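You operate a simulated robot arm through the tools that you are given. There is no shell and no other tool.

The job below is to be done with a simulated robot arm. You get a single attempt, and the scene is never put back.

Task
Brew the coffee with the strength dial on 1 and pour some into the white mug.
Fine: switch the lead on, set the dial before you switch on the maker; wait till the dripping stops, maker off, mug about three quarters full, carafe on the coffee counter.
Where things are to end (x, y in the base frame): carafe within 0.06 m of [0.46, 2.21].

The check looks at the end state, three seconds after you hand in, the way a careful person would. Anything else that was tipped, shoved, dropped, spilled or broken makes it a failure.

Robot
A 7-joint arm with a two-finger parallel gripper on a trunk, on a base that moves. Base frame: it is fixed to the floor where the robot stands at the start and does not move with it; the origin is under the middle of the robot, x ahead of it, y to its left, z up. Readings come in m, rad, newtons and seconds.
With the tool pointing down near the work surface it reaches from about 0.26 to 0.62 m from the robot's upright axis, wherever it stands. Its first joint turns from -2.007 to 2.007 rad. Places, roughly: carafe [-0.25, 2.5, 1]; coffee counter [0.4, 2.3, 0.9]; coffee maker [0, 2.5, 1]; coffee switch [-0.1, 2.4, 0.9]; grey mug (12x9x10 cm) [-0.4, 2.9, 1.5]; lead switch [0, 2.4, 0.9]; strength dial [-0.1, 2.5, 1.3]; white mug (12x9x10 cm) [0.3, 2.3, 0.9]; yellow mug (12x9x10 cm) [-0.6, 3, 1.5]. Payload 3.91 kg.
Tool frame: the origin (TCP) lies between the finger pads and is the grasp point; the fingertips stand 0.03 m ahead of it; z points along the fingers, y is the line along which they close. The gripper opens to 0.11 m. The fingers are 0.02 m wide and 0.01 m thick; the gripper's body (0.048 by 0.112 m) begins 0.055 m behind the TCP.
Orientation is told as [roll, pitch, yaw] about the base's x, y, z axes, in that order, counted from this pose: with the fingers straight down and closing along the base's y, the tool's x points along the base's -x, its y along +y and its z along -z.

Tools
- The arm moves only by the tool drive_tool. Its argument "commands" is a list of rows, each a list of 3 entries, a list of its own where there are three numbers: the shift along the tool's x, y, z in m, then the turn, a rotation vector about the tool's x, y, z in rad, then the gripper command, from -1 (fully open) to 1 (shut), values between in proportion. In form: [[[x, y, z], [wx, wy, wz], gripper], ...]. A call has 1 to 20 rows; each row is the pose to reach, as a shift and turn from the pose commanded when the call began, along the tool's axes at that moment. Each row takes 0.2 s and may step no farther than 0.05 m and 0.15 rad from the row before; otherwise, or with a gripper value out of range, the whole call is refused. A pose out of reach is approached as far as the arm can. The call stops where the force on the tool passes 50 N (or 10 N more than at its start, if that is more) or the arm is blocked; 0.2 s more then pass. The fingers move at their own pace (about 0.108 m/s each) and stop on an object; they squeeze with about 43 N. The grip force told is the motor's: it shows also when the fingers shut on nothing. Time passes only in rows, and 0.2 s behind the last, so rows that repeat a pose let the fingers close. It gives the time, the measured TCP pose, the force on the tool (base axes), the opening and the grip force at its end, in the units of the frame above (readings bear some noise), with the torque about the TCP (base axes, N m) and any sound that the robot's microphone picked up.
- Cameras (640 x 400 px; columns grow to the right, rows downward): "scene" is now at [0.0271, 0.1601, 1.6026]; the picture's right is [0.07, -1.00, 0.00], its down [-0.57, -0.04, -0.82] and it looks along [0.82, 0.06, -0.57] (base axes); focal length 267 px, centre (320, 200). "wrist" rides on the gripper at [0.072, 0.017, -0.103] in the tool frame; the picture's right is [-0.23, 0.97, 0.00], its down [-0.76, -0.18, -0.62] and it looks along [-0.61, -0.14, 0.78] (tool axes); focal length 222 px, centre (320, 200). There is no depth. A picture from a camera that has moved, and an enlarged one, comes with that camera's place and axes in the base frame and with its lens.
- snapshot(camera): a new picture of that camera. No time passes.
- slide_trunk(by): slides the trunk up (or, below 0, down) by that many m; the arm and the scene camera ride with it, the base frame stays. It gives what a move gives, with no picture.
- roll_base(legs): drives the robot by 1 to 6 legs, each [ahead, turn to the left] in m and rad, along the robot's own axes; the way and the turn of a leg run together, so that a leg with both is an arc; at most 1.5 m and 3.142 rad a leg. The arm and the cameras ride along, it lands a little off, and it stops where it bumps. It gives what a move gives.
- head_to(pan, tilt): turns the head with the scene camera to pan (to the left, within 2.705 rad either way) and tilt (down, from -0.506 to 1.204), counted from straight ahead of the robot. It gives what a move gives.
- enlarge(camera, box): a new picture of the part [left, top, right, bottom] of that camera's present view, enlarged. No time passes.
- finish_job(): hands the job in; it is judged then, once.

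Nothing tells you exact positions but the pictures and the camera data. Unless the task says otherwise, let go and move clear before handing in.

The tools are called after ">>>" by a JSON object that holds its "fn" and its "kwargs". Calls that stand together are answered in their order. drive_tool: Moves the arm, as the interface text tells. Its arguments: {"type":"object","properties":{"commands":{"type":"array"}},"required":["commands"]} The other tools are called the same way: slide_trunk (by) moves the trunk up or down; roll_base (legs) drives the base; head_to (pan, tilt) turns the head that bears the scene camera; snapshot (camera) takes a picture; enlarge (camera, box) takes an enlarged picture of a part of a camera's view; finish_job () hands the job in.

At the start:

```text
time: 0.0
tool_pos: [0.5429, 0.0095, 1.1802]
tool_rot: [0.0, -0.001, -0.001]
wrist_force: [-0.2, -1.3, 0.1]
wrist_torque: [-0.01, 0.02, 0.01]
grip_width: 0.1101
grip_force: 0.1
trunk travel left (down, up): [-0.7, 0.29]
robot x, y, heading: [0.0046, -0.0008, -0.001]
head pan, tilt (commanded): [0.073, 0.613]
```

scene: 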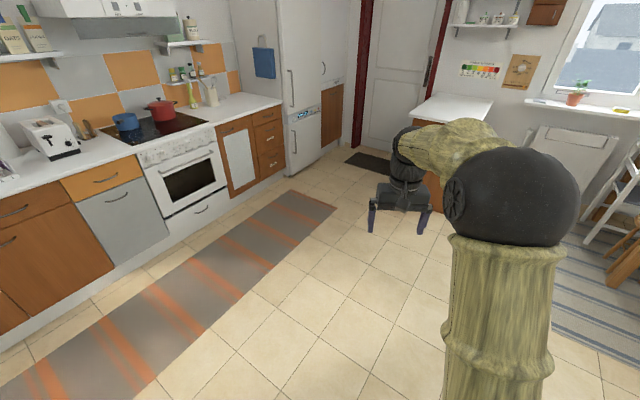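
wrist: 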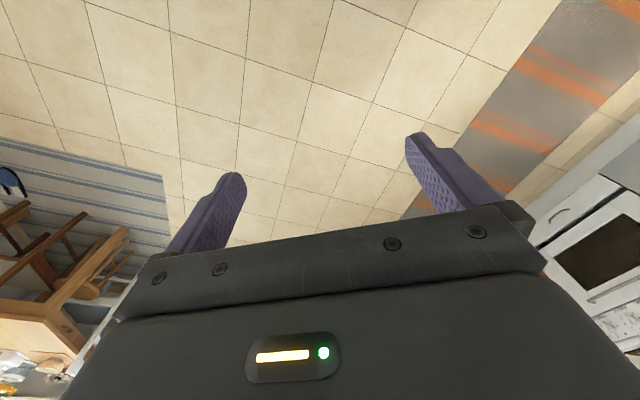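

I see a kitchen, with a counter running along the robot's left. The coffee maker should be to the left at about [0, 2.5], so I turn the head that way first to look.

>>> {"fn": "head_to", "kwargs": {"pan": 1.57, "tilt": 0.35}}

```text
time: 1.6
tool_pos: [0.544, 0.0086, 1.1809]
tool_rot: [0.0, 0.0, 0.001]
wrist_force: [0.6, 0.6, 0.0]
wrist_torque: [0.0, 0.01, 0.0]
grip_width: 0.1102
grip_force: 0.0
trunk travel left (down, up): [-0.7, 0.29]
robot x, y, heading: [0.0006, -0.0004, 0.0]
head pan, tilt (commanded): [1.571, 0.351]
```

The head is turned left; now I take a picture.

>>> {"fn": "snapshot", "kwargs": {"camera": "scene"}}

>>> {"fn": "enlarge", "kwargs": {"camera": "scene", "box": [220, 100, 420, 225]}}

```text
taken
camera scene: at [-0.0606, 0.2468, 1.6264], right [1.0, 0.0, 0.0], down [0.0, -0.34, -0.94], along [0.0, 0.94, -0.34], focal length 267 px, centre (320, 200)
```

scene: 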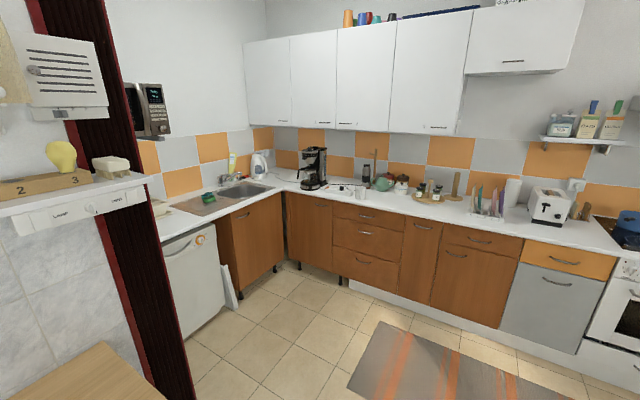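

```text
3.20 times, centred on (320, 162) of scene
camera zoom: at [-0.0606, 0.2468, 1.6264], right [1.0, 0.0, 0.0], down [0.0, -0.34, -0.94], along [0.0, 0.94, -0.34], focal length 854 px, centre (320, 320)
```

zoom: 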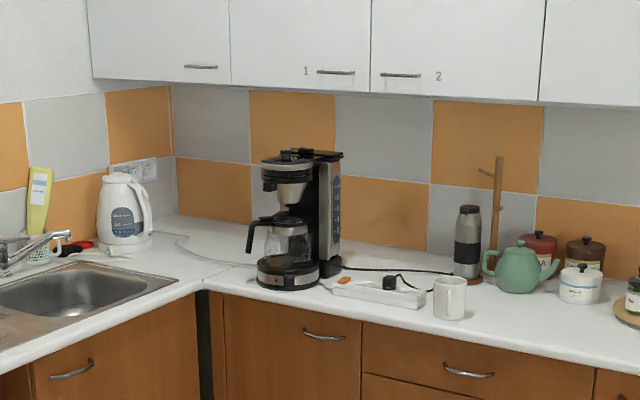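

The maker stands on the counter near x = -0.1, a power strip with an orange rocker lies to its right, and the white mug is at about [0.27, 2.27]. I turn left and drive closer.

>>> {"fn": "roll_base", "kwargs": {"legs": [[0, 1.571], [1.1, 0]]}}

>>> {"fn": "head_to", "kwargs": {"pan": 0.0, "tilt": 0.5}}

>>> {"fn": "snapshot", "kwargs": {"camera": "scene"}}

```text
time: 13.7
tool_pos: [-0.0153, 1.6411, 1.1788]
tool_rot: [0.0, -0.001, 1.575]
wrist_force: [1.2, 0.2, 0.3]
wrist_torque: [-0.02, -0.04, 0.02]
grip_width: 0.1101
grip_force: 0.0
trunk travel left (down, up): [-0.7, 0.29]
robot x, y, heading: [-0.0043, 1.0929, 1.58]
head pan, tilt (commanded): [1.571, 0.351]
```

```text
time: 15.4
tool_pos: [-0.0157, 1.6412, 1.1805]
tool_rot: [0.0, 0.0, 1.576]
wrist_force: [0.1, -0.1, 0.5]
wrist_torque: [-0.02, 0.0, 0.03]
grip_width: 0.1099
grip_force: 0.2
trunk travel left (down, up): [-0.7, 0.29]
robot x, y, heading: [-0.0059, 1.1011, 1.577]
head pan, tilt (commanded): [0.0, 0.499]
```

```text
taken
camera scene: at [-0.158, 1.128, 1.6127], right [1.0, 0.01, 0.0], down [0.0, -0.48, -0.88], along [0.0, 0.88, -0.48], focal length 267 px, centre (320, 200)
```

scene: 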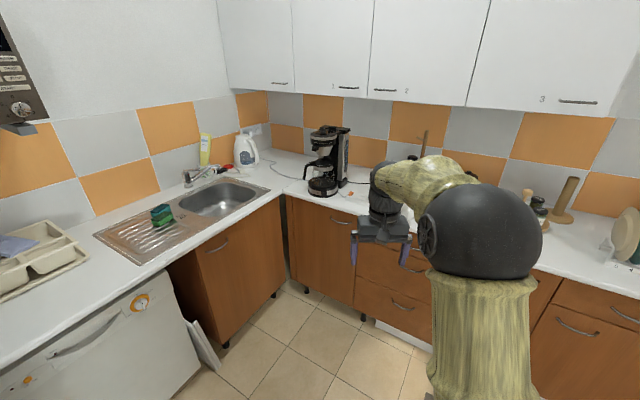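

>>> {"fn": "enlarge", "kwargs": {"camera": "scene", "box": [270, 110, 398, 210]}}

>>> {"fn": "enlarge", "kwargs": {"camera": "scene", "box": [295, 120, 359, 160]}}

>>> {"fn": "enlarge", "kwargs": {"camera": "scene", "box": [295, 160, 359, 200]}}

```text
4.00 times, centred on (334, 160) of scene
camera zoom: at [-0.158, 1.128, 1.6127], right [1.0, 0.01, 0.0], down [0.0, -0.48, -0.88], along [0.0, 0.88, -0.48], focal length 1067 px, centre (264, 360)
```

zoom: 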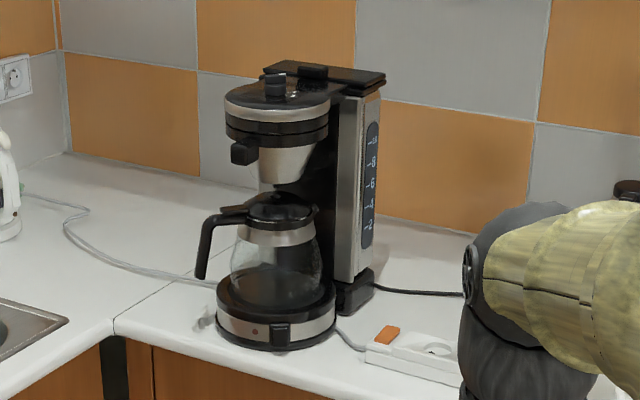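

```text
10.00 times, centred on (327, 140) of scene
camera zoom: at [-0.158, 1.128, 1.6127], right [1.0, 0.01, 0.0], down [0.0, -0.48, -0.88], along [0.0, 0.88, -0.48], focal length 2668 px, centre (250, 800)
```

zoom: 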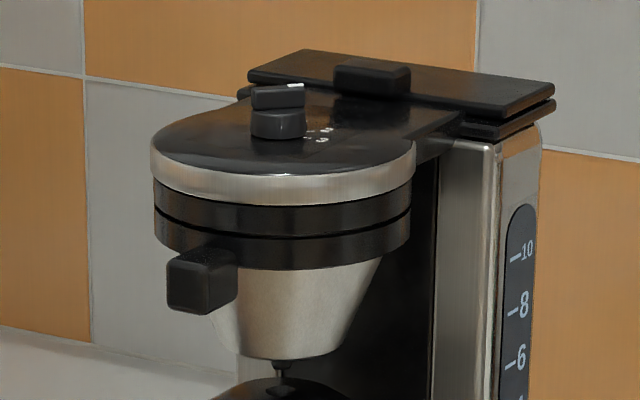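

```text
10.00 times, centred on (327, 180) of scene
camera zoom: at [-0.158, 1.128, 1.6127], right [1.0, 0.01, 0.0], down [0.0, -0.48, -0.88], along [0.0, 0.88, -0.48], focal length 2668 px, centre (250, 400)
```

zoom: 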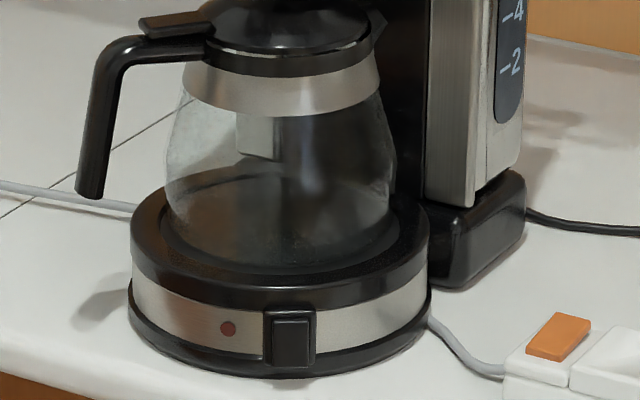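

The maker has a dial on its lid, a black rocker on the front of its base and a carafe with the handle pointing left. The strip's orange rocker is near [0.0, 2.43]. I drive nearer and look again from above with the trunk raised.

>>> {"fn": "roll_base", "kwargs": {"legs": [[0.5, 0]]}}

>>> {"fn": "slide_trunk", "kwargs": {"by": 0.28}}

>>> {"fn": "head_to", "kwargs": {"pan": 0.0, "tilt": 0.7}}

>>> {"fn": "snapshot", "kwargs": {"camera": "scene"}}

>>> {"fn": "snapshot", "kwargs": {"camera": "wrist"}}

```text
time: 18.8
tool_pos: [-0.0186, 2.1457, 1.1798]
tool_rot: [-0.001, -0.002, 1.575]
wrist_force: [-0.4, -0.2, -0.8]
wrist_torque: [0.0, 0.02, 0.0]
grip_width: 0.11
grip_force: 0.0
trunk travel left (down, up): [-0.7, 0.29]
robot x, y, heading: [-0.0101, 1.6022, 1.573]
head pan, tilt (commanded): [0.0, 0.499]
```

```text
time: 21.6
tool_pos: [-0.0184, 2.1447, 1.4591]
tool_rot: [0.0, 0.0, 1.575]
wrist_force: [-0.1, 1.1, 0.3]
wrist_torque: [0.01, 0.01, -0.01]
grip_width: 0.1101
grip_force: 0.1
trunk travel left (down, up): [-0.98, 0.01]
robot x, y, heading: [-0.0054, 1.6023, 1.575]
head pan, tilt (commanded): [0.0, 0.499]
```

```text
time: 22.3
tool_pos: [-0.0177, 2.1451, 1.4592]
tool_rot: [0.002, 0.0, 1.577]
wrist_force: [-0.7, 0.1, 0.2]
wrist_torque: [-0.01, -0.01, 0.01]
grip_width: 0.1098
grip_force: 0.1
trunk travel left (down, up): [-0.98, 0.01]
robot x, y, heading: [-0.0083, 1.6028, 1.578]
head pan, tilt (commanded): [0.0, 0.7]
```

```text
taken
camera scene: at [-0.1605, 1.6277, 1.875], right [1.0, 0.01, 0.0], down [0.0, -0.64, -0.77], along [0.0, 0.77, -0.64], focal length 267 px, centre (320, 200)
```

scene: 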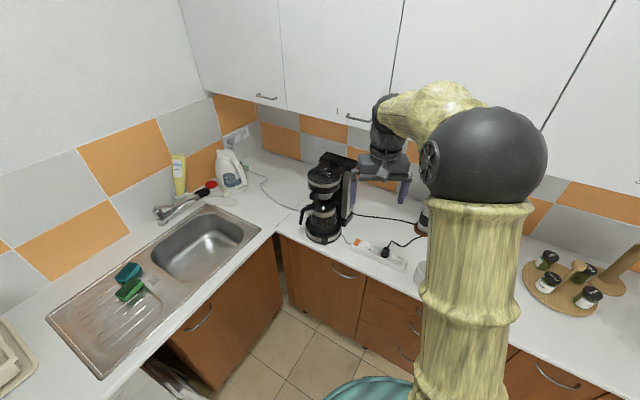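

```text
taken
camera wrist: at [-0.0358, 2.0731, 1.5641], right [-0.97, 0.22, 0.0], down [0.17, 0.76, 0.62], along [0.14, 0.61, -0.78], focal length 222 px, centre (320, 200)
```

wrist: 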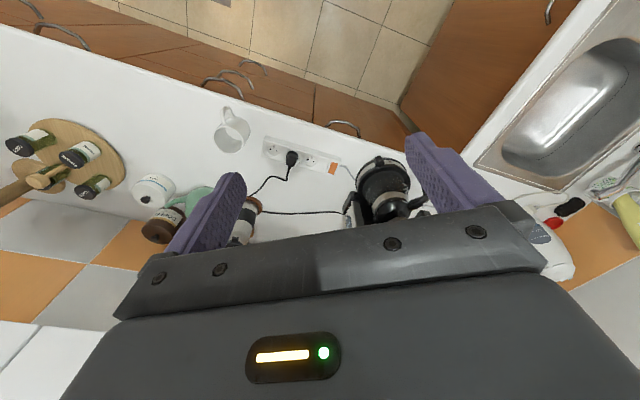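

The trunk is up and the scene is clear. A teal shape shows at the bottom, so I look down to check whether that is the robot's own base and how near it is to the counter.

>>> {"fn": "head_to", "kwargs": {"pan": 0.0, "tilt": 1.15}}

>>> {"fn": "snapshot", "kwargs": {"camera": "scene"}}

```text
time: 23.2
tool_pos: [-0.0183, 2.1469, 1.4602]
tool_rot: [0.001, 0.001, 1.576]
wrist_force: [-0.1, 0.7, 0.7]
wrist_torque: [0.02, -0.03, -0.02]
grip_width: 0.11
grip_force: 0.1
trunk travel left (down, up): [-0.98, 0.01]
robot x, y, heading: [-0.0057, 1.6008, 1.576]
head pan, tilt (commanded): [0.0, 1.15]
```

```text
taken
camera scene: at [-0.1604, 1.6024, 1.8419], right [1.0, 0.01, 0.0], down [0.0, -0.91, -0.41], along [0.0, 0.41, -0.91], focal length 267 px, centre (320, 200)
```

scene: 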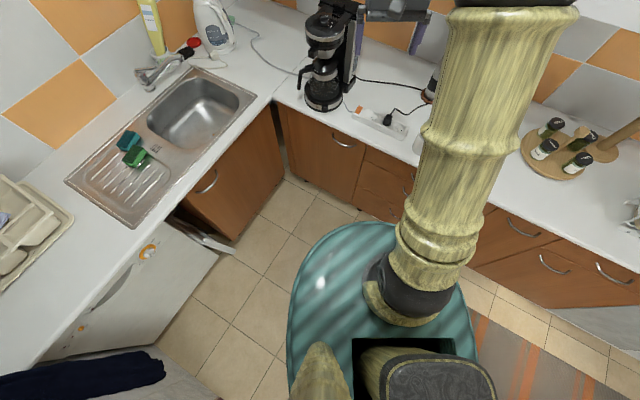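

The teal shape is the robot's own torso. The counter's edge runs slantwise, about 27° clockwise from x, so I should face along about 1.09 rad. I retract the arm first, then shift the robot to stand in front of the maker.

>>> {"fn": "drive_tool", "kwargs": {"commands": [[[0.04, 0, 0], [0, 0, 0], -1], [[0.08, 0, 0], [0, 0, 0], -1], [[0.12, 0, 0], [0, 0, 0], -1], [[0.16, 0, 0], [0, 0, 0], -1], [[0.18, 0, 0], [0, 0, 0], -1]]}}

>>> {"fn": "roll_base", "kwargs": {"legs": [[0, 0.365], [0.3, 0], [0, -0.84]]}}

>>> {"fn": "head_to", "kwargs": {"pan": 0.0, "tilt": 0.7}}

>>> {"fn": "snapshot", "kwargs": {"camera": "scene"}}

>>> {"fn": "snapshot", "kwargs": {"camera": "wrist"}}

```text
time: 24.4
tool_pos: [-0.0159, 1.9655, 1.4591]
tool_rot: [0.001, 0.0, 1.576]
wrist_force: [0.1, 0.1, -1.5]
wrist_torque: [0.01, 0.01, 0.01]
grip_width: 0.1099
grip_force: 0.0
trunk travel left (down, up): [-0.98, 0.01]
robot x, y, heading: [-0.0091, 1.6036, 1.577]
head pan, tilt (commanded): [0.0, 1.15]
```

```text
time: 31.4
tool_pos: [0.041, 2.2103, 1.4601]
tool_rot: [0.0, 0.001, 1.104]
wrist_force: [-0.4, 0.0, 0.6]
wrist_torque: [0.01, 0.05, 0.0]
grip_width: 0.1099
grip_force: 0.1
trunk travel left (down, up): [-0.98, 0.01]
robot x, y, heading: [-0.1149, 1.8805, 1.103]
head pan, tilt (commanded): [0.0, 1.15]
```

```text
time: 32.2
tool_pos: [0.0412, 2.2098, 1.4598]
tool_rot: [0.0, 0.0, 1.104]
wrist_force: [-0.1, 0.0, 0.3]
wrist_torque: [0.0, 0.02, 0.01]
grip_width: 0.11
grip_force: 0.1
trunk travel left (down, up): [-0.98, 0.01]
robot x, y, heading: [-0.1133, 1.8792, 1.107]
head pan, tilt (commanded): [0.0, 0.7]
```

```text
taken
camera scene: at [-0.2412, 1.9739, 1.8749], right [0.89, -0.45, 0.0], down [-0.29, -0.58, -0.76], along [0.35, 0.68, -0.64], focal length 267 px, centre (320, 200)
```

scene: 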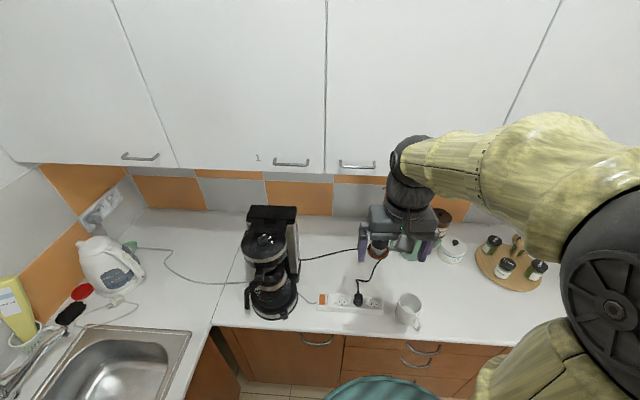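

```text
taken
camera wrist: at [-0.0075, 2.1524, 1.5644], right [-0.77, 0.64, 0.0], down [0.5, 0.6, 0.62], along [0.4, 0.48, -0.78], focal length 222 px, centre (320, 200)
```

wrist: 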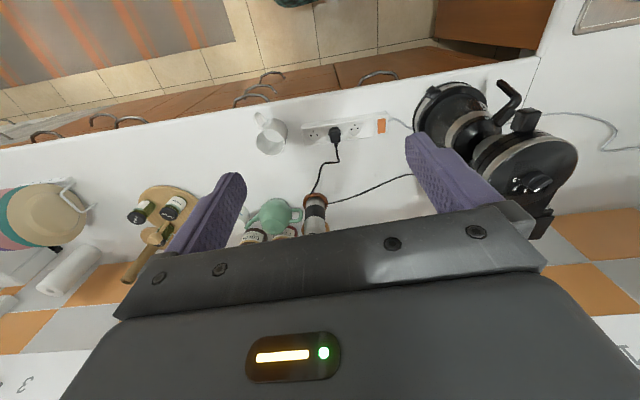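

The view is now square to the counter. I enlarge the maker, the dial, the strip and the mug to measure them.

>>> {"fn": "enlarge", "kwargs": {"camera": "scene", "box": [224, 195, 320, 325]}}

>>> {"fn": "enlarge", "kwargs": {"camera": "scene", "box": [240, 220, 288, 250]}}

>>> {"fn": "enlarge", "kwargs": {"camera": "scene", "box": [300, 270, 428, 350]}}

>>> {"fn": "enlarge", "kwargs": {"camera": "wrist", "box": [400, 60, 592, 250]}}

```text
3.08 times, centred on (272, 260) of scene
camera zoom: at [-0.2412, 1.9739, 1.8749], right [0.89, -0.45, 0.0], down [-0.29, -0.58, -0.76], along [0.35, 0.68, -0.64], focal length 821 px, centre (468, 15)
```

zoom: 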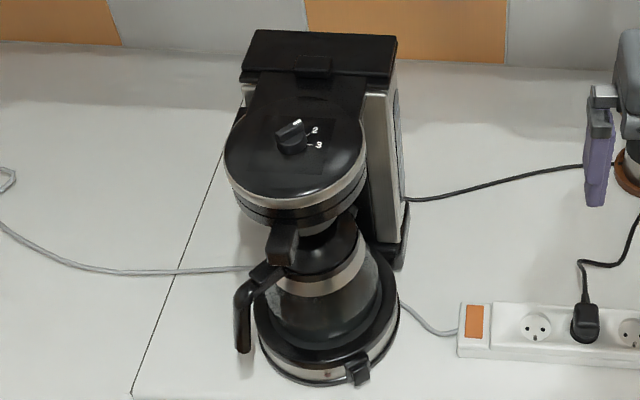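

```text
13.33 times, centred on (264, 235) of scene
camera zoom: at [-0.2412, 1.9739, 1.8749], right [0.89, -0.45, 0.0], down [-0.29, -0.58, -0.76], along [0.35, 0.68, -0.64], focal length 3558 px, centre (1067, -267)
```

zoom: 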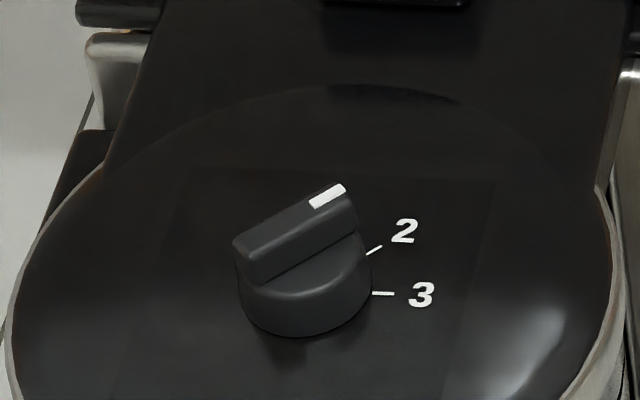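

```text
5.00 times, centred on (364, 310) of scene
camera zoom: at [-0.2412, 1.9739, 1.8749], right [0.89, -0.45, 0.0], down [-0.29, -0.58, -0.76], along [0.35, 0.68, -0.64], focal length 1334 px, centre (100, -350)
```

zoom: 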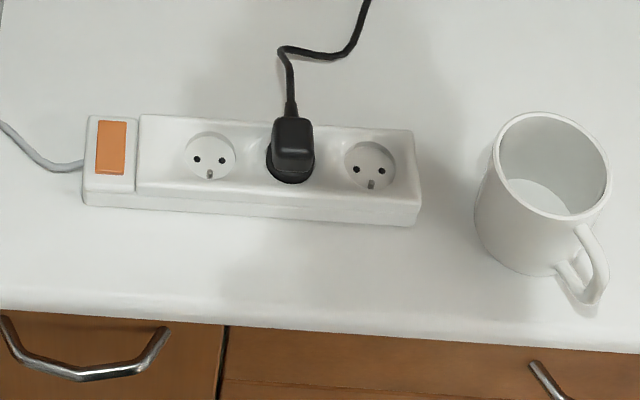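

```text
2.11 times, centred on (496, 155) of wrist
camera zoom: at [-0.0075, 2.1524, 1.5644], right [-0.77, 0.64, 0.0], down [0.5, 0.6, 0.62], along [0.4, 0.48, -0.78], focal length 468 px, centre (-50, 295)
```

zoom: 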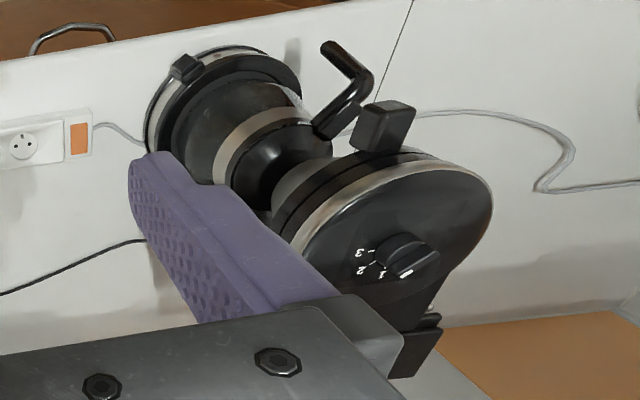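

The dial carries marks 1, 2 and 3 and its pointer seems to be near 1 or beyond it. I enlarge the dial in the wrist camera to see exactly.

>>> {"fn": "enlarge", "kwargs": {"camera": "wrist", "box": [500, 155, 564, 195]}}

>>> {"fn": "enlarge", "kwargs": {"camera": "scene", "box": [256, 230, 276, 243]}}

```text
10.00 times, centred on (532, 175) of wrist
camera zoom: at [-0.0075, 2.1524, 1.5644], right [-0.77, 0.64, 0.0], down [0.5, 0.6, 0.62], along [0.4, 0.48, -0.78], focal length 2221 px, centre (-1800, 450)
```

zoom: 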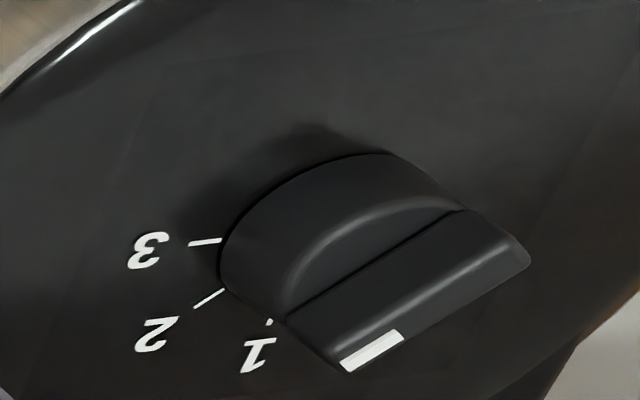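

```text
16.00 times, centred on (266, 236) of scene
camera zoom: at [-0.2412, 1.9739, 1.8749], right [0.89, -0.45, 0.0], down [-0.29, -0.58, -0.76], along [0.35, 0.68, -0.64], focal length 4270 px, centre (1184, -384)
```

zoom: 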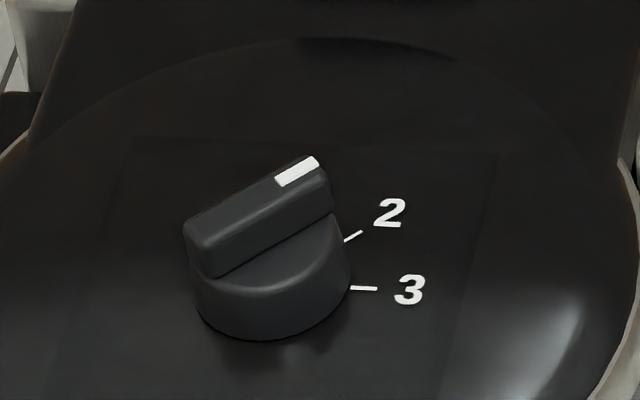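

The dial points at 2, with 1 about 40° further counter-clockwise. The kitchen is turned by about -30°, so I should face heading 1.047. The dial sits at about [-0.154, 2.543, 1.25], and I move the base to stand squarely before the maker.

>>> {"fn": "roll_base", "kwargs": {"legs": [[0, 1.087], [0.26, 0], [0, -1.147]]}}

>>> {"fn": "snapshot", "kwargs": {"camera": "scene"}}

>>> {"fn": "snapshot", "kwargs": {"camera": "wrist"}}

```text
time: 42.4
tool_pos: [-0.0815, 2.409, 1.4598]
tool_rot: [0.0, 0.0, 1.028]
wrist_force: [0.6, 0.2, 0.2]
wrist_torque: [0.01, -0.03, -0.01]
grip_width: 0.1102
grip_force: 0.0
trunk travel left (down, up): [-0.98, 0.01]
robot x, y, heading: [-0.2634, 2.0942, 1.031]
head pan, tilt (commanded): [0.0, 0.7]
```

```text
taken
camera scene: at [-0.3808, 2.1949, 1.875], right [0.86, -0.52, 0.0], down [-0.33, -0.55, -0.76], along [0.4, 0.65, -0.64], focal length 267 px, centre (320, 200)
```

scene: 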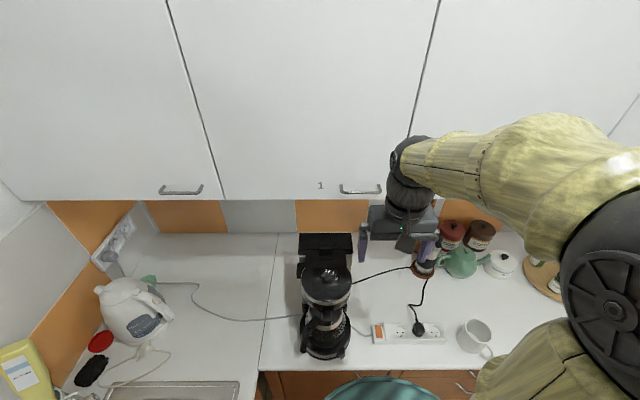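

```text
taken
camera wrist: at [-0.1343, 2.3555, 1.5644], right [-0.72, 0.7, 0.0], down [0.55, 0.56, 0.62], along [0.43, 0.45, -0.78], focal length 222 px, centre (320, 200)
```

wrist: 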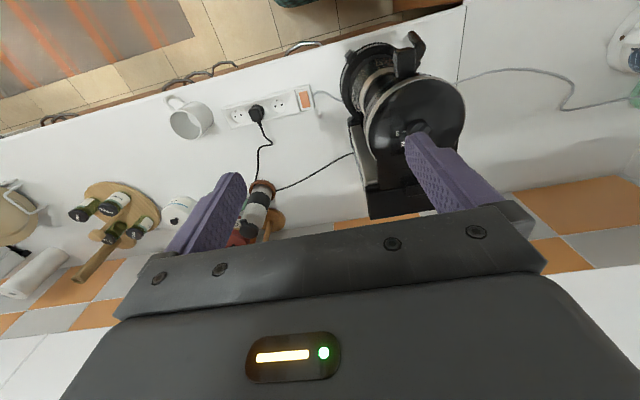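

>>> {"fn": "enlarge", "kwargs": {"camera": "scene", "box": [272, 225, 384, 365]}}

>>> {"fn": "enlarge", "kwargs": {"camera": "scene", "box": [308, 262, 348, 287]}}

>>> {"fn": "enlarge", "kwargs": {"camera": "wrist", "box": [340, 20, 484, 200]}}

>>> {"fn": "enlarge", "kwargs": {"camera": "scene", "box": [352, 290, 512, 390]}}

```text
2.86 times, centred on (328, 295) of scene
camera zoom: at [-0.3808, 2.1949, 1.875], right [0.86, -0.52, 0.0], down [-0.33, -0.55, -0.76], along [0.4, 0.65, -0.64], focal length 762 px, centre (297, -71)
```

zoom: 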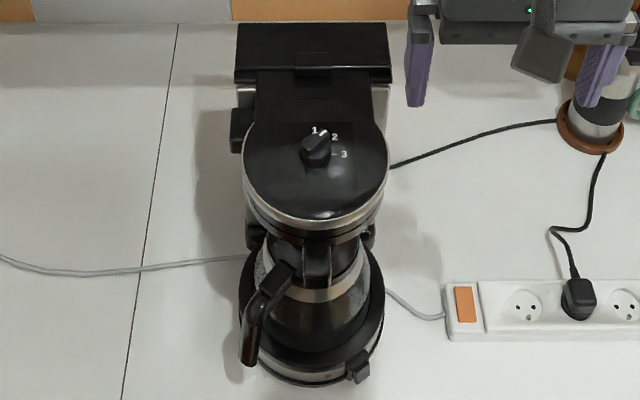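

```text
16.00 times, centred on (328, 274) of scene
camera zoom: at [-0.3808, 2.1949, 1.875], right [0.86, -0.52, 0.0], down [-0.33, -0.55, -0.76], along [0.4, 0.65, -0.64], focal length 4270 px, centre (192, -992)
```

zoom: 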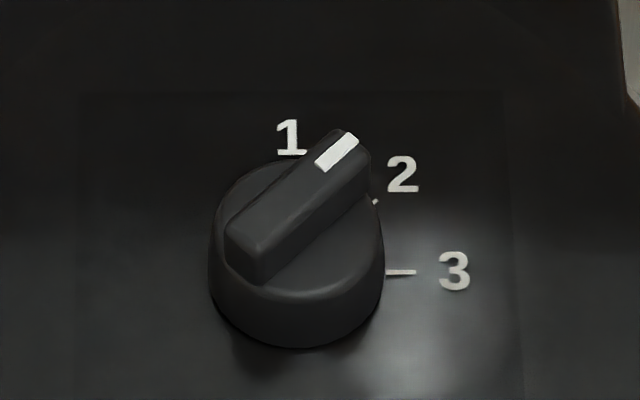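

```text
2.22 times, centred on (412, 110) of wrist
camera zoom: at [-0.1343, 2.3555, 1.5644], right [-0.72, 0.7, 0.0], down [0.55, 0.56, 0.62], along [0.43, 0.45, -0.78], focal length 494 px, centre (116, 400)
```

zoom: 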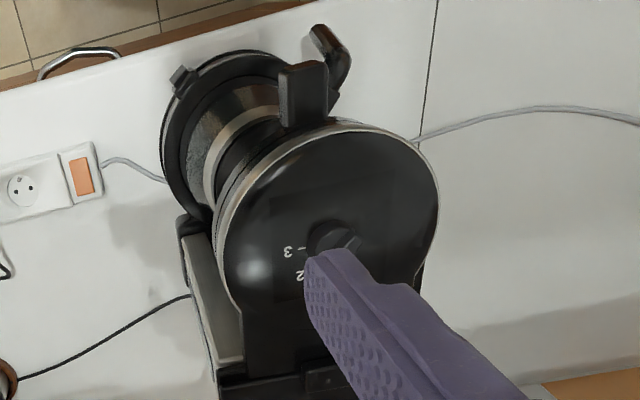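

```text
4.00 times, centred on (432, 340) of scene
camera zoom: at [-0.3808, 2.1949, 1.875], right [0.86, -0.52, 0.0], down [-0.33, -0.55, -0.76], along [0.4, 0.65, -0.64], focal length 1067 px, centre (-128, -360)
```

zoom: 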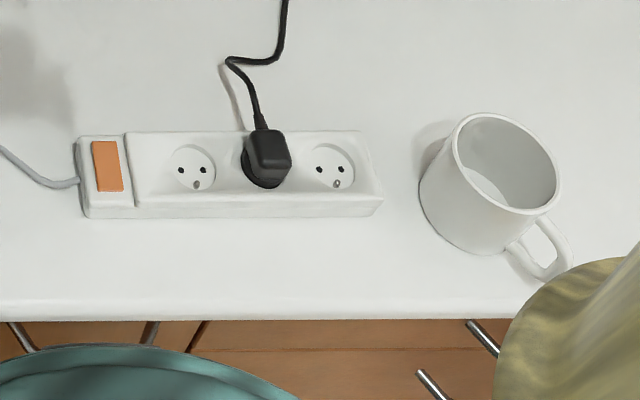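

I now see the dial clearly: the pointer is at 2 (about 47°), and 1 is at about 90°, pointing to the back. I move the tool above the dial, turned so that the fingers close across its bar.

>>> {"fn": "drive_tool", "kwargs": {"commands": [[[-0.0126, 0.0215, 0], [0, 0, 0.125], -0.3], [[-0.0252, 0.043, 0], [0, 0, 0.25], 0.05], [[-0.0378, 0.0645, 0], [0, 0, 0.375], 0.09], [[-0.0504, 0.086, 0], [0, 0, 0.5], 0.09], [[-0.063, 0.1075, 0], [0, 0, 0.625], 0.09], [[-0.0757, 0.1291, 0], [0, 0, 0.75], 0.09], [[-0.0757, 0.1291, 0.04], [0, 0, 0.75], 0.09]]}}

>>> {"fn": "snapshot", "kwargs": {"camera": "wrist"}}

>>> {"fn": "snapshot", "kwargs": {"camera": "scene"}}

```text
time: 44.0
tool_pos: [-0.1514, 2.5404, 1.4199]
tool_rot: [-0.002, -0.001, 0.276]
wrist_force: [1.2, 0.1, 0.0]
wrist_torque: [-0.02, -0.03, 0.02]
grip_width: 0.0501
grip_force: 0.1
trunk travel left (down, up): [-0.98, 0.01]
robot x, y, heading: [-0.2646, 2.0956, 1.029]
head pan, tilt (commanded): [0.0, 0.7]
```

```text
taken
camera wrist: at [-0.2268, 2.5376, 1.524], right [-0.05, 1.0, 0.0], down [0.78, 0.04, 0.62], along [0.62, 0.03, -0.78], focal length 222 px, centre (320, 200)
```

wrist: 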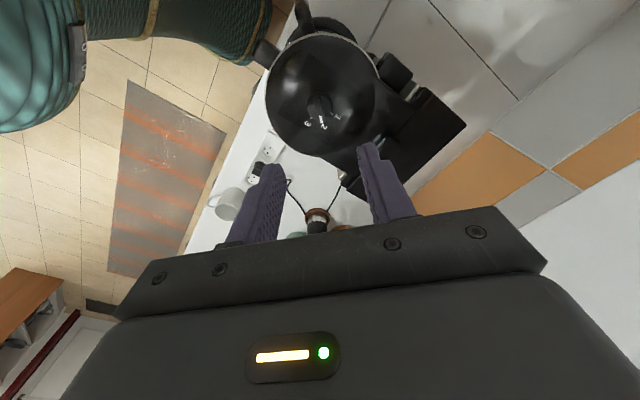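

```text
taken
camera scene: at [-0.38, 2.1957, 1.875], right [0.86, -0.52, 0.0], down [-0.33, -0.55, -0.76], along [0.4, 0.65, -0.64], focal length 267 px, centre (320, 200)
```

scene: 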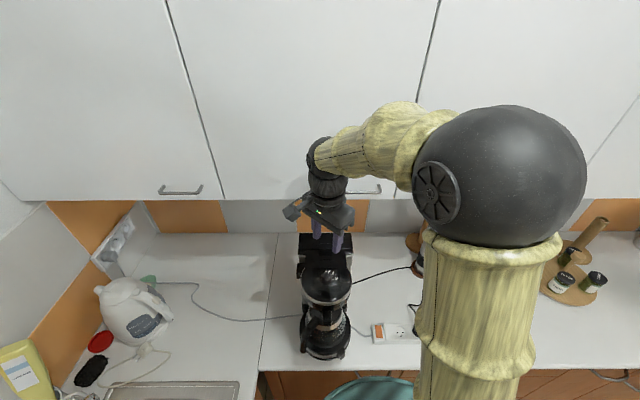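

The tool is above the dial. I enlarge the wrist view to measure the knob's centre and bar angle.

>>> {"fn": "enlarge", "kwargs": {"camera": "wrist", "box": [288, 80, 352, 130]}}

```text
8.00 times, centred on (320, 105) of wrist
camera zoom: at [-0.2268, 2.5376, 1.524], right [-0.05, 1.0, 0.0], down [0.78, 0.04, 0.62], along [0.62, 0.03, -0.78], focal length 1777 px, centre (320, 960)
```

zoom: 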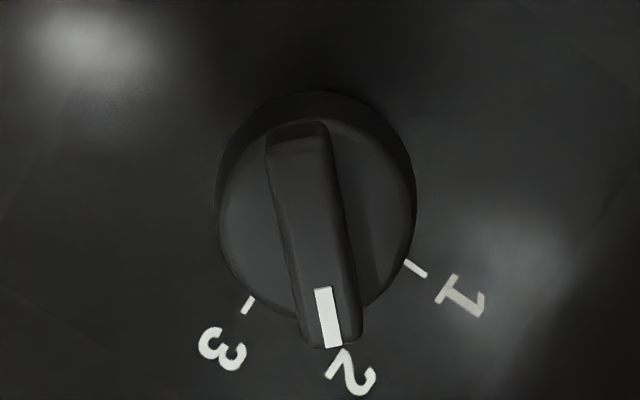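

The knob's centre is at [-0.152, 2.540] with its bar at about 13°; mark 2 is at 15°, mark 1 at 60°. I go down over the bar and close on it.

>>> {"fn": "drive_tool", "kwargs": {"commands": [[[0, 0, 0.03], [0, 0, 0.03], 0.09], [[0, 0, 0.06], [0, 0, 0.03], 0.09], [[0, 0, 0.09], [0, 0, 0.03], 0.09], [[0, 0, 0.11], [0, 0, 0.03], 0.09], [[0, 0, 0.12], [0, 0, 0.03], 0.09], [[0, 0, 0.127], [0, 0, 0.03], 0.09]]}}

>>> {"fn": "snapshot", "kwargs": {"camera": "wrist"}}

>>> {"fn": "enlarge", "kwargs": {"camera": "scene", "box": [280, 220, 376, 300]}}

```text
time: 45.4
tool_pos: [-0.1538, 2.5405, 1.2921]
tool_rot: [0.0, 0.001, 0.247]
wrist_force: [0.7, 0.0, 0.8]
wrist_torque: [0.0, -0.01, 0.03]
grip_width: 0.0501
grip_force: 0.1
trunk travel left (down, up): [-0.98, 0.01]
robot x, y, heading: [-0.26, 2.0958, 1.025]
head pan, tilt (commanded): [0.0, 0.7]
```

```text
taken
camera wrist: at [-0.2277, 2.5394, 1.3971], right [-0.02, 1.0, 0.0], down [0.78, 0.01, 0.62], along [0.62, 0.01, -0.78], focal length 222 px, centre (320, 200)
```

wrist: 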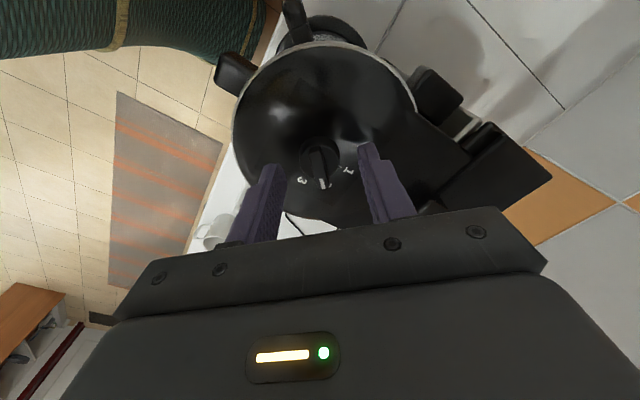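

```text
5.00 times, centred on (328, 260) of scene
camera zoom: at [-0.3808, 2.1954, 1.875], right [0.86, -0.52, 0.0], down [-0.33, -0.55, -0.76], along [0.4, 0.65, -0.64], focal length 1334 px, centre (280, -100)
```

zoom: 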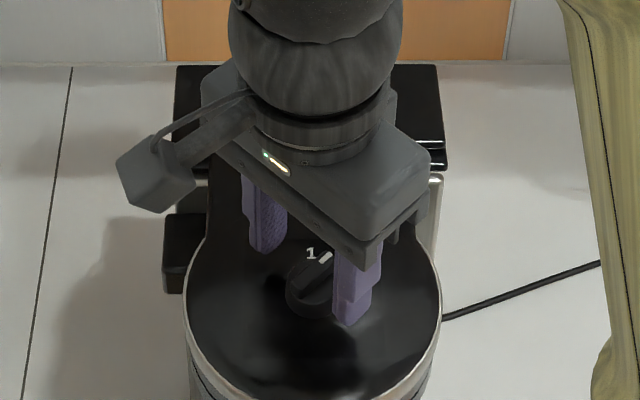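

The fingertips straddle the knob with no contact. I close on the bar.

>>> {"fn": "drive_tool", "kwargs": {"commands": [[[0, 0, 0.002], [0, 0, 0], 0.5], [[0, 0, 0.002], [0, 0, 0], 0.8], [[0, 0, 0.002], [0, 0, 0], 1], [[0, 0, 0.002], [0, 0, 0], 1]]}}

>>> {"fn": "snapshot", "kwargs": {"camera": "wrist"}}

```text
time: 46.4
tool_pos: [-0.1526, 2.5403, 1.2911]
tool_rot: [-0.002, 0.0, 0.248]
wrist_force: [0.9, -3.4, 0.2]
wrist_torque: [-0.05, -0.22, -0.01]
grip_width: 0.0088
grip_force: 42.7
trunk travel left (down, up): [-0.98, 0.01]
robot x, y, heading: [-0.2616, 2.0914, 1.027]
head pan, tilt (commanded): [0.0, 0.7]
```

```text
taken
camera wrist: at [-0.2278, 2.5384, 1.3952], right [-0.02, 1.0, 0.0], down [0.78, 0.02, 0.62], along [0.62, 0.01, -0.78], focal length 222 px, centre (320, 200)
```

wrist: 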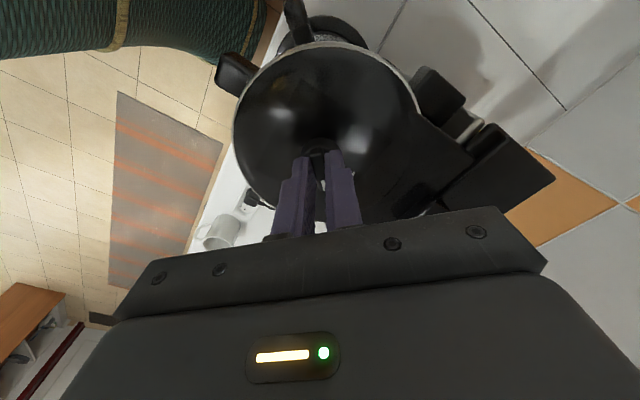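

The bar (9 mm) is firmly gripped. I turn it counter-clockwise by about 46° towards mark 1.

>>> {"fn": "drive_tool", "kwargs": {"commands": [[[0, 0, 0], [0, 0, -0.1], 1], [[0, 0, 0], [0, 0, -0.2], 1], [[0, 0, 0], [0, 0, -0.3], 1], [[0, 0, 0], [0, 0, -0.4], 1], [[0, 0, 0], [0, 0, -0.5], 1], [[0, 0, 0], [0, 0, -0.6], 1], [[0, 0, 0], [0, 0, -0.7], 1], [[0, 0, 0], [0, 0, -0.8], 1], [[0, 0, 0], [0, 0, -0.8], 1]]}}

```text
time: 48.4
tool_pos: [-0.1527, 2.5387, 1.2917]
tool_rot: [0.0, 0.001, 1.049]
wrist_force: [1.0, -9.9, -0.4]
wrist_torque: [-0.9, 0.22, -0.43]
grip_width: 0.0087
grip_force: 43.1
trunk travel left (down, up): [-0.98, 0.01]
robot x, y, heading: [-0.2648, 2.0977, 1.03]
head pan, tilt (commanded): [0.0, 0.7]
```

The tool reached yaw 1.05. I open the fingers, rise and check the pointer.

>>> {"fn": "drive_tool", "kwargs": {"commands": [[[0, 0, 0], [0, 0, 0], 0.5], [[0, 0, 0], [0, 0, 0], 0.1], [[0, 0, 0], [0, 0, 0], 0.1], [[0, 0, -0.04], [0, 0, 0], 0.1], [[0, 0, -0.08], [0, 0, 0], 0.1], [[0, 0, -0.12], [0, 0, 0], 0.1]]}}

>>> {"fn": "snapshot", "kwargs": {"camera": "wrist"}}

>>> {"fn": "enlarge", "kwargs": {"camera": "scene", "box": [308, 262, 348, 287]}}

```text
time: 49.8
tool_pos: [-0.154, 2.5406, 1.4113]
tool_rot: [0.0, -0.001, 1.051]
wrist_force: [0.1, -0.4, -0.3]
wrist_torque: [0.02, -0.01, -0.01]
grip_width: 0.0494
grip_force: 0.0
trunk travel left (down, up): [-0.98, 0.01]
robot x, y, heading: [-0.2604, 2.0896, 1.03]
head pan, tilt (commanded): [0.0, 0.7]
```

```text
taken
camera wrist: at [-0.2052, 2.485, 1.516], right [-0.73, 0.68, 0.0], down [0.53, 0.57, 0.62], along [0.43, 0.46, -0.78], focal length 222 px, centre (320, 200)
```

wrist: 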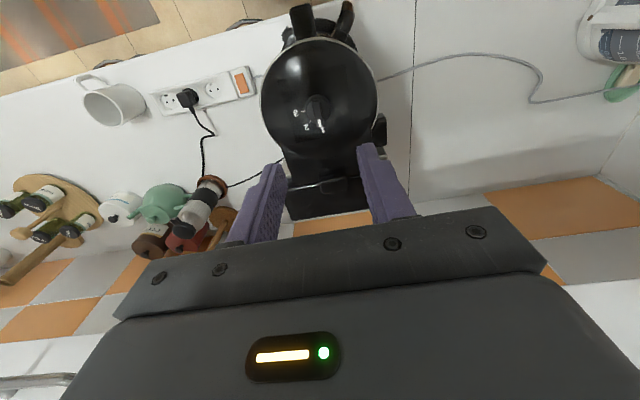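

```text
16.00 times, centred on (328, 274) of scene
camera zoom: at [-0.3812, 2.1933, 1.875], right [0.86, -0.52, 0.0], down [-0.33, -0.55, -0.77], along [0.4, 0.66, -0.64], focal length 4270 px, centre (192, -992)
```

zoom: 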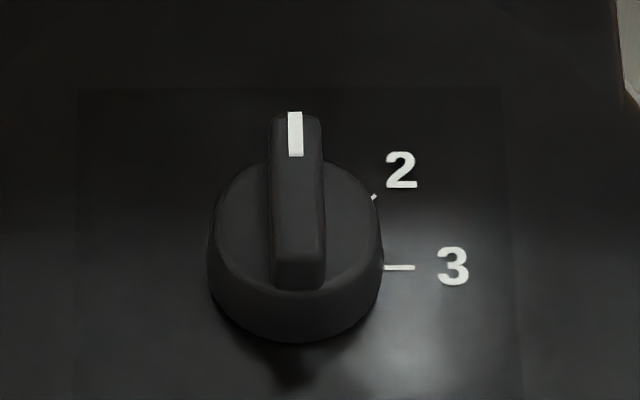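

>>> {"fn": "enlarge", "kwargs": {"camera": "wrist", "box": [288, 80, 352, 150]}}

```text
5.71 times, centred on (320, 115) of wrist
camera zoom: at [-0.2052, 2.485, 1.516], right [-0.73, 0.68, 0.0], down [0.53, 0.57, 0.62], along [0.43, 0.46, -0.78], focal length 1269 px, centre (320, 686)
```

zoom: 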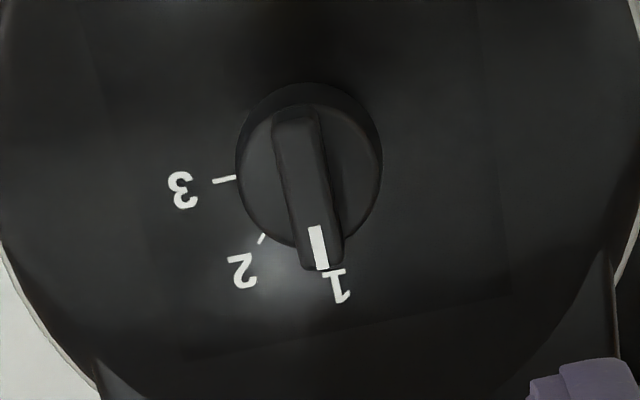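

The pointer sits squarely on 1. Next is the lead switch; I look at the orange rocker closely to see which end stands up.

>>> {"fn": "enlarge", "kwargs": {"camera": "wrist", "box": [216, 60, 280, 100]}}

>>> {"fn": "enlarge", "kwargs": {"camera": "scene", "box": [364, 316, 396, 350]}}

>>> {"fn": "enlarge", "kwargs": {"camera": "scene", "box": [292, 310, 372, 370]}}

```text
10.00 times, centred on (248, 80) of wrist
camera zoom: at [-0.2052, 2.485, 1.516], right [-0.73, 0.68, 0.0], down [0.53, 0.57, 0.62], along [0.43, 0.46, -0.78], focal length 2221 px, centre (1040, 1400)
```

zoom: 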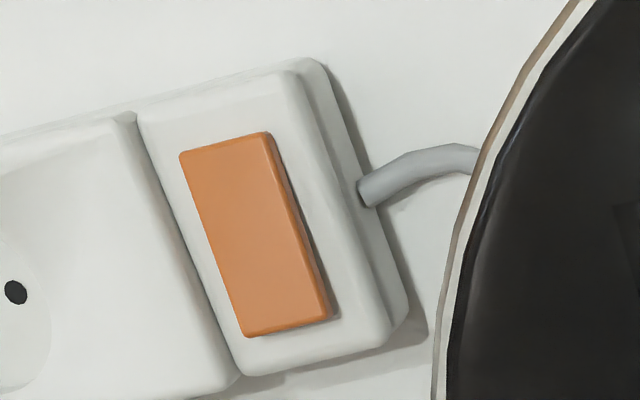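

```text
11.76 times, centred on (380, 333) of scene
camera zoom: at [-0.3812, 2.1933, 1.875], right [0.86, -0.52, 0.0], down [-0.33, -0.55, -0.77], along [0.4, 0.66, -0.64], focal length 3139 px, centre (-386, -1365)
```

zoom: 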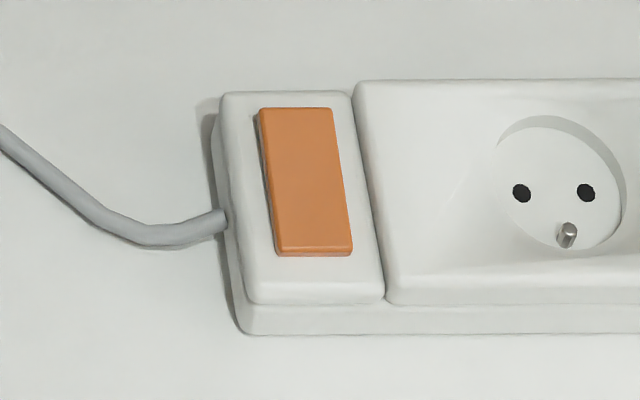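

```text
6.67 times, centred on (332, 340) of scene
camera zoom: at [-0.3812, 2.1933, 1.875], right [0.86, -0.52, 0.0], down [-0.33, -0.55, -0.77], along [0.4, 0.66, -0.64], focal length 1779 px, centre (240, -733)
```

zoom: 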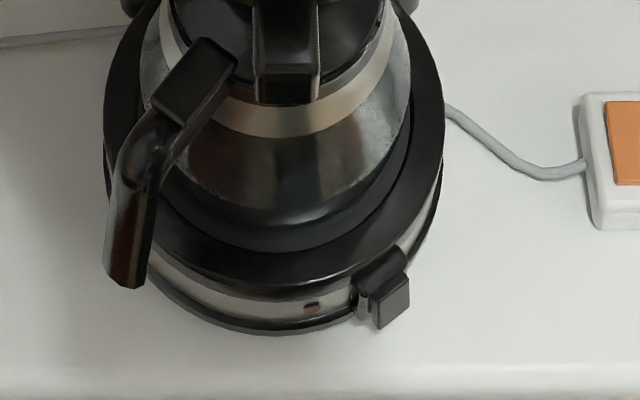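

The orange rocker is about 40 mm long, lying along the counter's depth, and its back end seems to stand up. I move the tool over it with the fingers shut, then lower the trunk.

>>> {"fn": "drive_tool", "kwargs": {"commands": [[[0, -0.037, 0], [0, 0, 0], 0.5], [[-0.001, -0.074, 0], [0, 0, 0], 1], [[-0.002, -0.111, 0], [0, 0, 0], 1], [[-0.003, -0.148, 0], [0, 0, 0], 1], [[-0.0034, -0.185, 0], [0, 0, 0], 1], [[-0.0034, -0.185, 0], [0, 0, 0], 1]]}}

>>> {"fn": "slide_trunk", "kwargs": {"by": -0.28}}

>>> {"fn": "snapshot", "kwargs": {"camera": "wrist"}}

>>> {"fn": "snapshot", "kwargs": {"camera": "scene"}}

```text
time: 51.2
tool_pos: [0.0088, 2.4502, 1.4101]
tool_rot: [0.001, 0.001, 1.049]
wrist_force: [-0.3, -0.7, -0.2]
wrist_torque: [-0.01, -0.01, -0.01]
grip_width: 0.0
grip_force: 38.1
trunk travel left (down, up): [-0.98, 0.01]
robot x, y, heading: [-0.2603, 2.092, 1.024]
head pan, tilt (commanded): [0.0, 0.7]
```

```text
time: 54.0
tool_pos: [0.0086, 2.4506, 1.1319]
tool_rot: [0.001, 0.001, 1.048]
wrist_force: [-0.7, -0.2, -1.0]
wrist_torque: [0.03, -0.04, 0.01]
grip_width: 0.0
grip_force: 38.1
trunk travel left (down, up): [-0.7, 0.29]
robot x, y, heading: [-0.2619, 2.091, 1.024]
head pan, tilt (commanded): [0.0, 0.7]
```

```text
taken
camera wrist: at [-0.0424, 2.3961, 1.2352], right [-0.73, 0.68, 0.0], down [0.53, 0.57, 0.62], along [0.43, 0.46, -0.78], focal length 222 px, centre (320, 200)
```

wrist: 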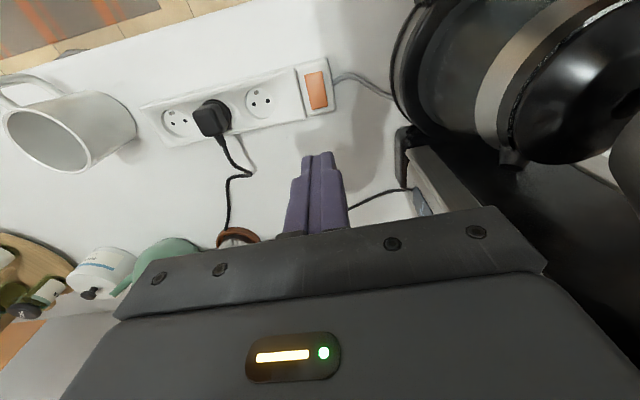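

```text
taken
camera scene: at [-0.3808, 2.1948, 1.595], right [0.86, -0.52, 0.0], down [-0.33, -0.55, -0.76], along [0.4, 0.65, -0.64], focal length 267 px, centre (320, 200)
```

scene: 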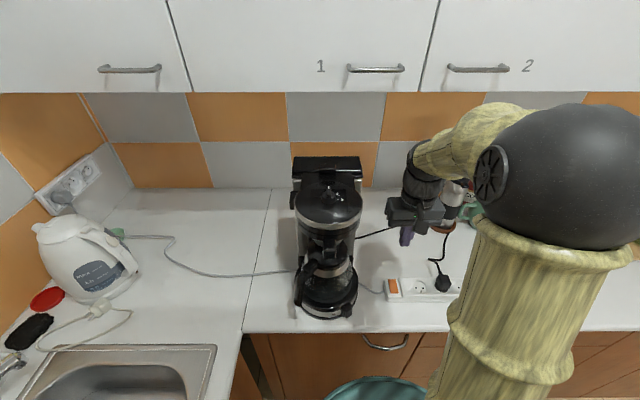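

>>> {"fn": "enlarge", "kwargs": {"camera": "wrist", "box": [285, 55, 349, 120]}}

>>> {"fn": "enlarge", "kwargs": {"camera": "scene", "box": [376, 268, 416, 308]}}

>>> {"fn": "enlarge", "kwargs": {"camera": "scene", "box": [280, 240, 376, 325]}}

```text
6.15 times, centred on (317, 88) of wrist
camera zoom: at [-0.0424, 2.3961, 1.2352], right [-0.73, 0.68, 0.0], down [0.53, 0.57, 0.62], along [0.43, 0.46, -0.78], focal length 1367 px, centre (338, 892)
```

zoom: 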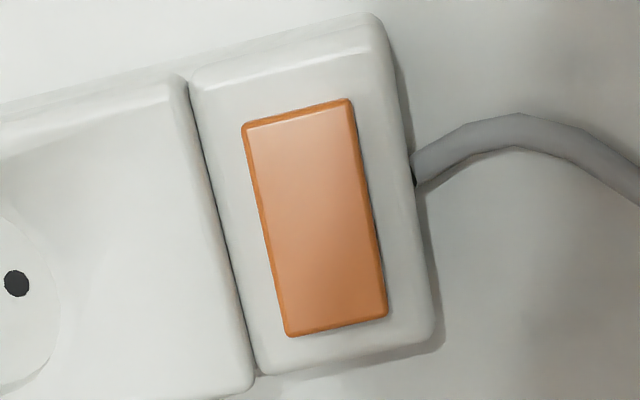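

```text
10.00 times, centred on (396, 288) of scene
camera zoom: at [-0.3808, 2.1948, 1.595], right [0.86, -0.52, 0.0], down [-0.33, -0.55, -0.76], along [0.4, 0.65, -0.64], focal length 2668 px, centre (-440, -680)
```

zoom: 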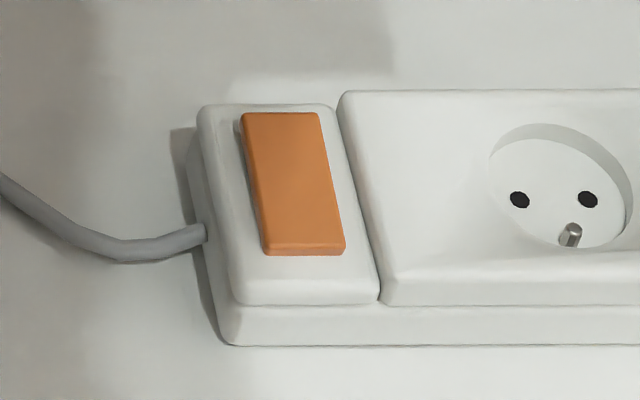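

```text
4.71 times, centred on (328, 282) of scene
camera zoom: at [-0.3808, 2.1948, 1.595], right [0.86, -0.52, 0.0], down [-0.33, -0.55, -0.76], along [0.4, 0.65, -0.64], focal length 1256 px, centre (282, -188)
```

zoom: 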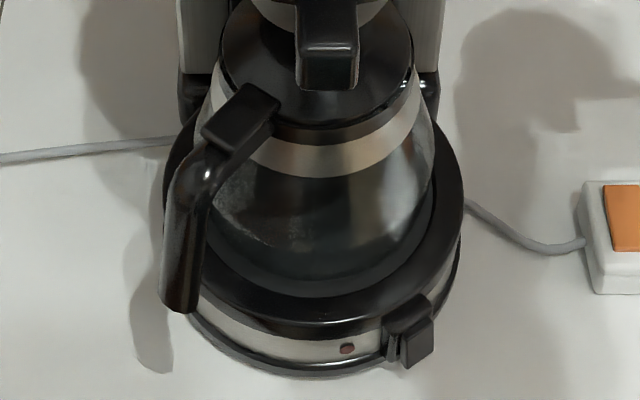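

The rocker's back end looks raised. I go down onto it with the shut fingertips and press till I hear or feel it move.

>>> {"fn": "drive_tool", "kwargs": {"commands": [[[0, 0, 0.04], [0, 0, 0], 1], [[0, 0, 0.08], [0, 0, 0], 1], [[0, 0, 0.12], [0, 0, 0], 1], [[0, 0, 0.135], [0, 0, 0], 1], [[0, 0, 0.143], [0, 0, 0], 1], [[0, 0, 0.149], [0, 0, 0], 1], [[0, 0, 0.154], [0, 0, 0], 1]]}}

>>> {"fn": "enlarge", "kwargs": {"camera": "scene", "box": [356, 228, 436, 308]}}

>>> {"fn": "snapshot", "kwargs": {"camera": "wrist"}}

```text
time: 55.6
tool_pos: [0.0085, 2.4507, 0.9774]
tool_rot: [0.001, -0.001, 1.047]
wrist_force: [0.2, -0.4, 0.1]
wrist_torque: [0.0, 0.02, -0.02]
grip_width: 0.0
grip_force: 37.7
trunk travel left (down, up): [-0.7, 0.29]
robot x, y, heading: [-0.2629, 2.0915, 1.029]
head pan, tilt (commanded): [0.0, 0.7]
```

```text
5.00 times, centred on (396, 268) of scene
camera zoom: at [-0.3807, 2.1949, 1.595], right [0.86, -0.52, 0.0], down [-0.33, -0.55, -0.76], along [0.4, 0.65, -0.64], focal length 1334 px, centre (-60, -140)
```

zoom: 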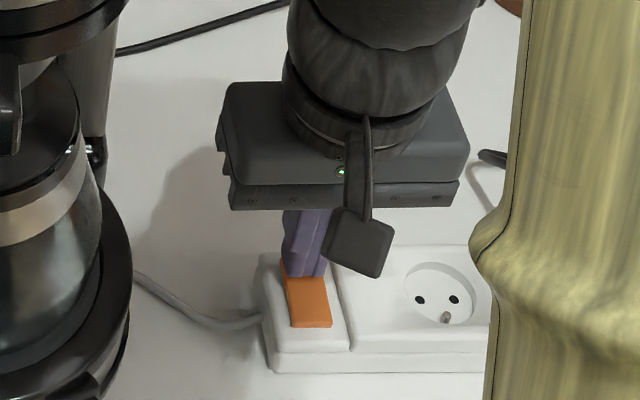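

```text
taken
camera wrist: at [-0.0428, 2.3961, 1.0809], right [-0.73, 0.68, 0.0], down [0.53, 0.57, 0.62], along [0.43, 0.46, -0.78], focal length 222 px, centre (320, 200)
```

wrist: 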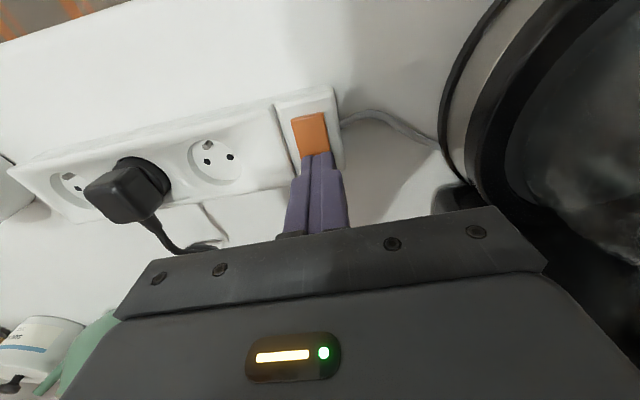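

The fingertip is just above the back half of the rocker. I press on in small steps.

>>> {"fn": "drive_tool", "kwargs": {"commands": [[[0, 0, 0.002], [0, 0, 0], 1], [[0, 0, 0.004], [0, 0, 0], 1], [[0, 0, 0.006], [0, 0, 0], 1], [[0, 0, 0.008], [0, 0, 0], 1], [[0, 0, 0.01], [0, 0, 0], 1]]}}

```text
time: 56.8
tool_pos: [0.0087, 2.4506, 0.9696]
tool_rot: [-0.001, -0.007, 1.05]
wrist_force: [2.4, 1.1, 34.6]
wrist_torque: [-0.25, 0.1, 0.01]
grip_width: 0.0003
grip_force: 37.1
trunk travel left (down, up): [-0.7, 0.29]
robot x, y, heading: [-0.2619, 2.0944, 1.028]
head pan, tilt (commanded): [0.0, 0.7]
```

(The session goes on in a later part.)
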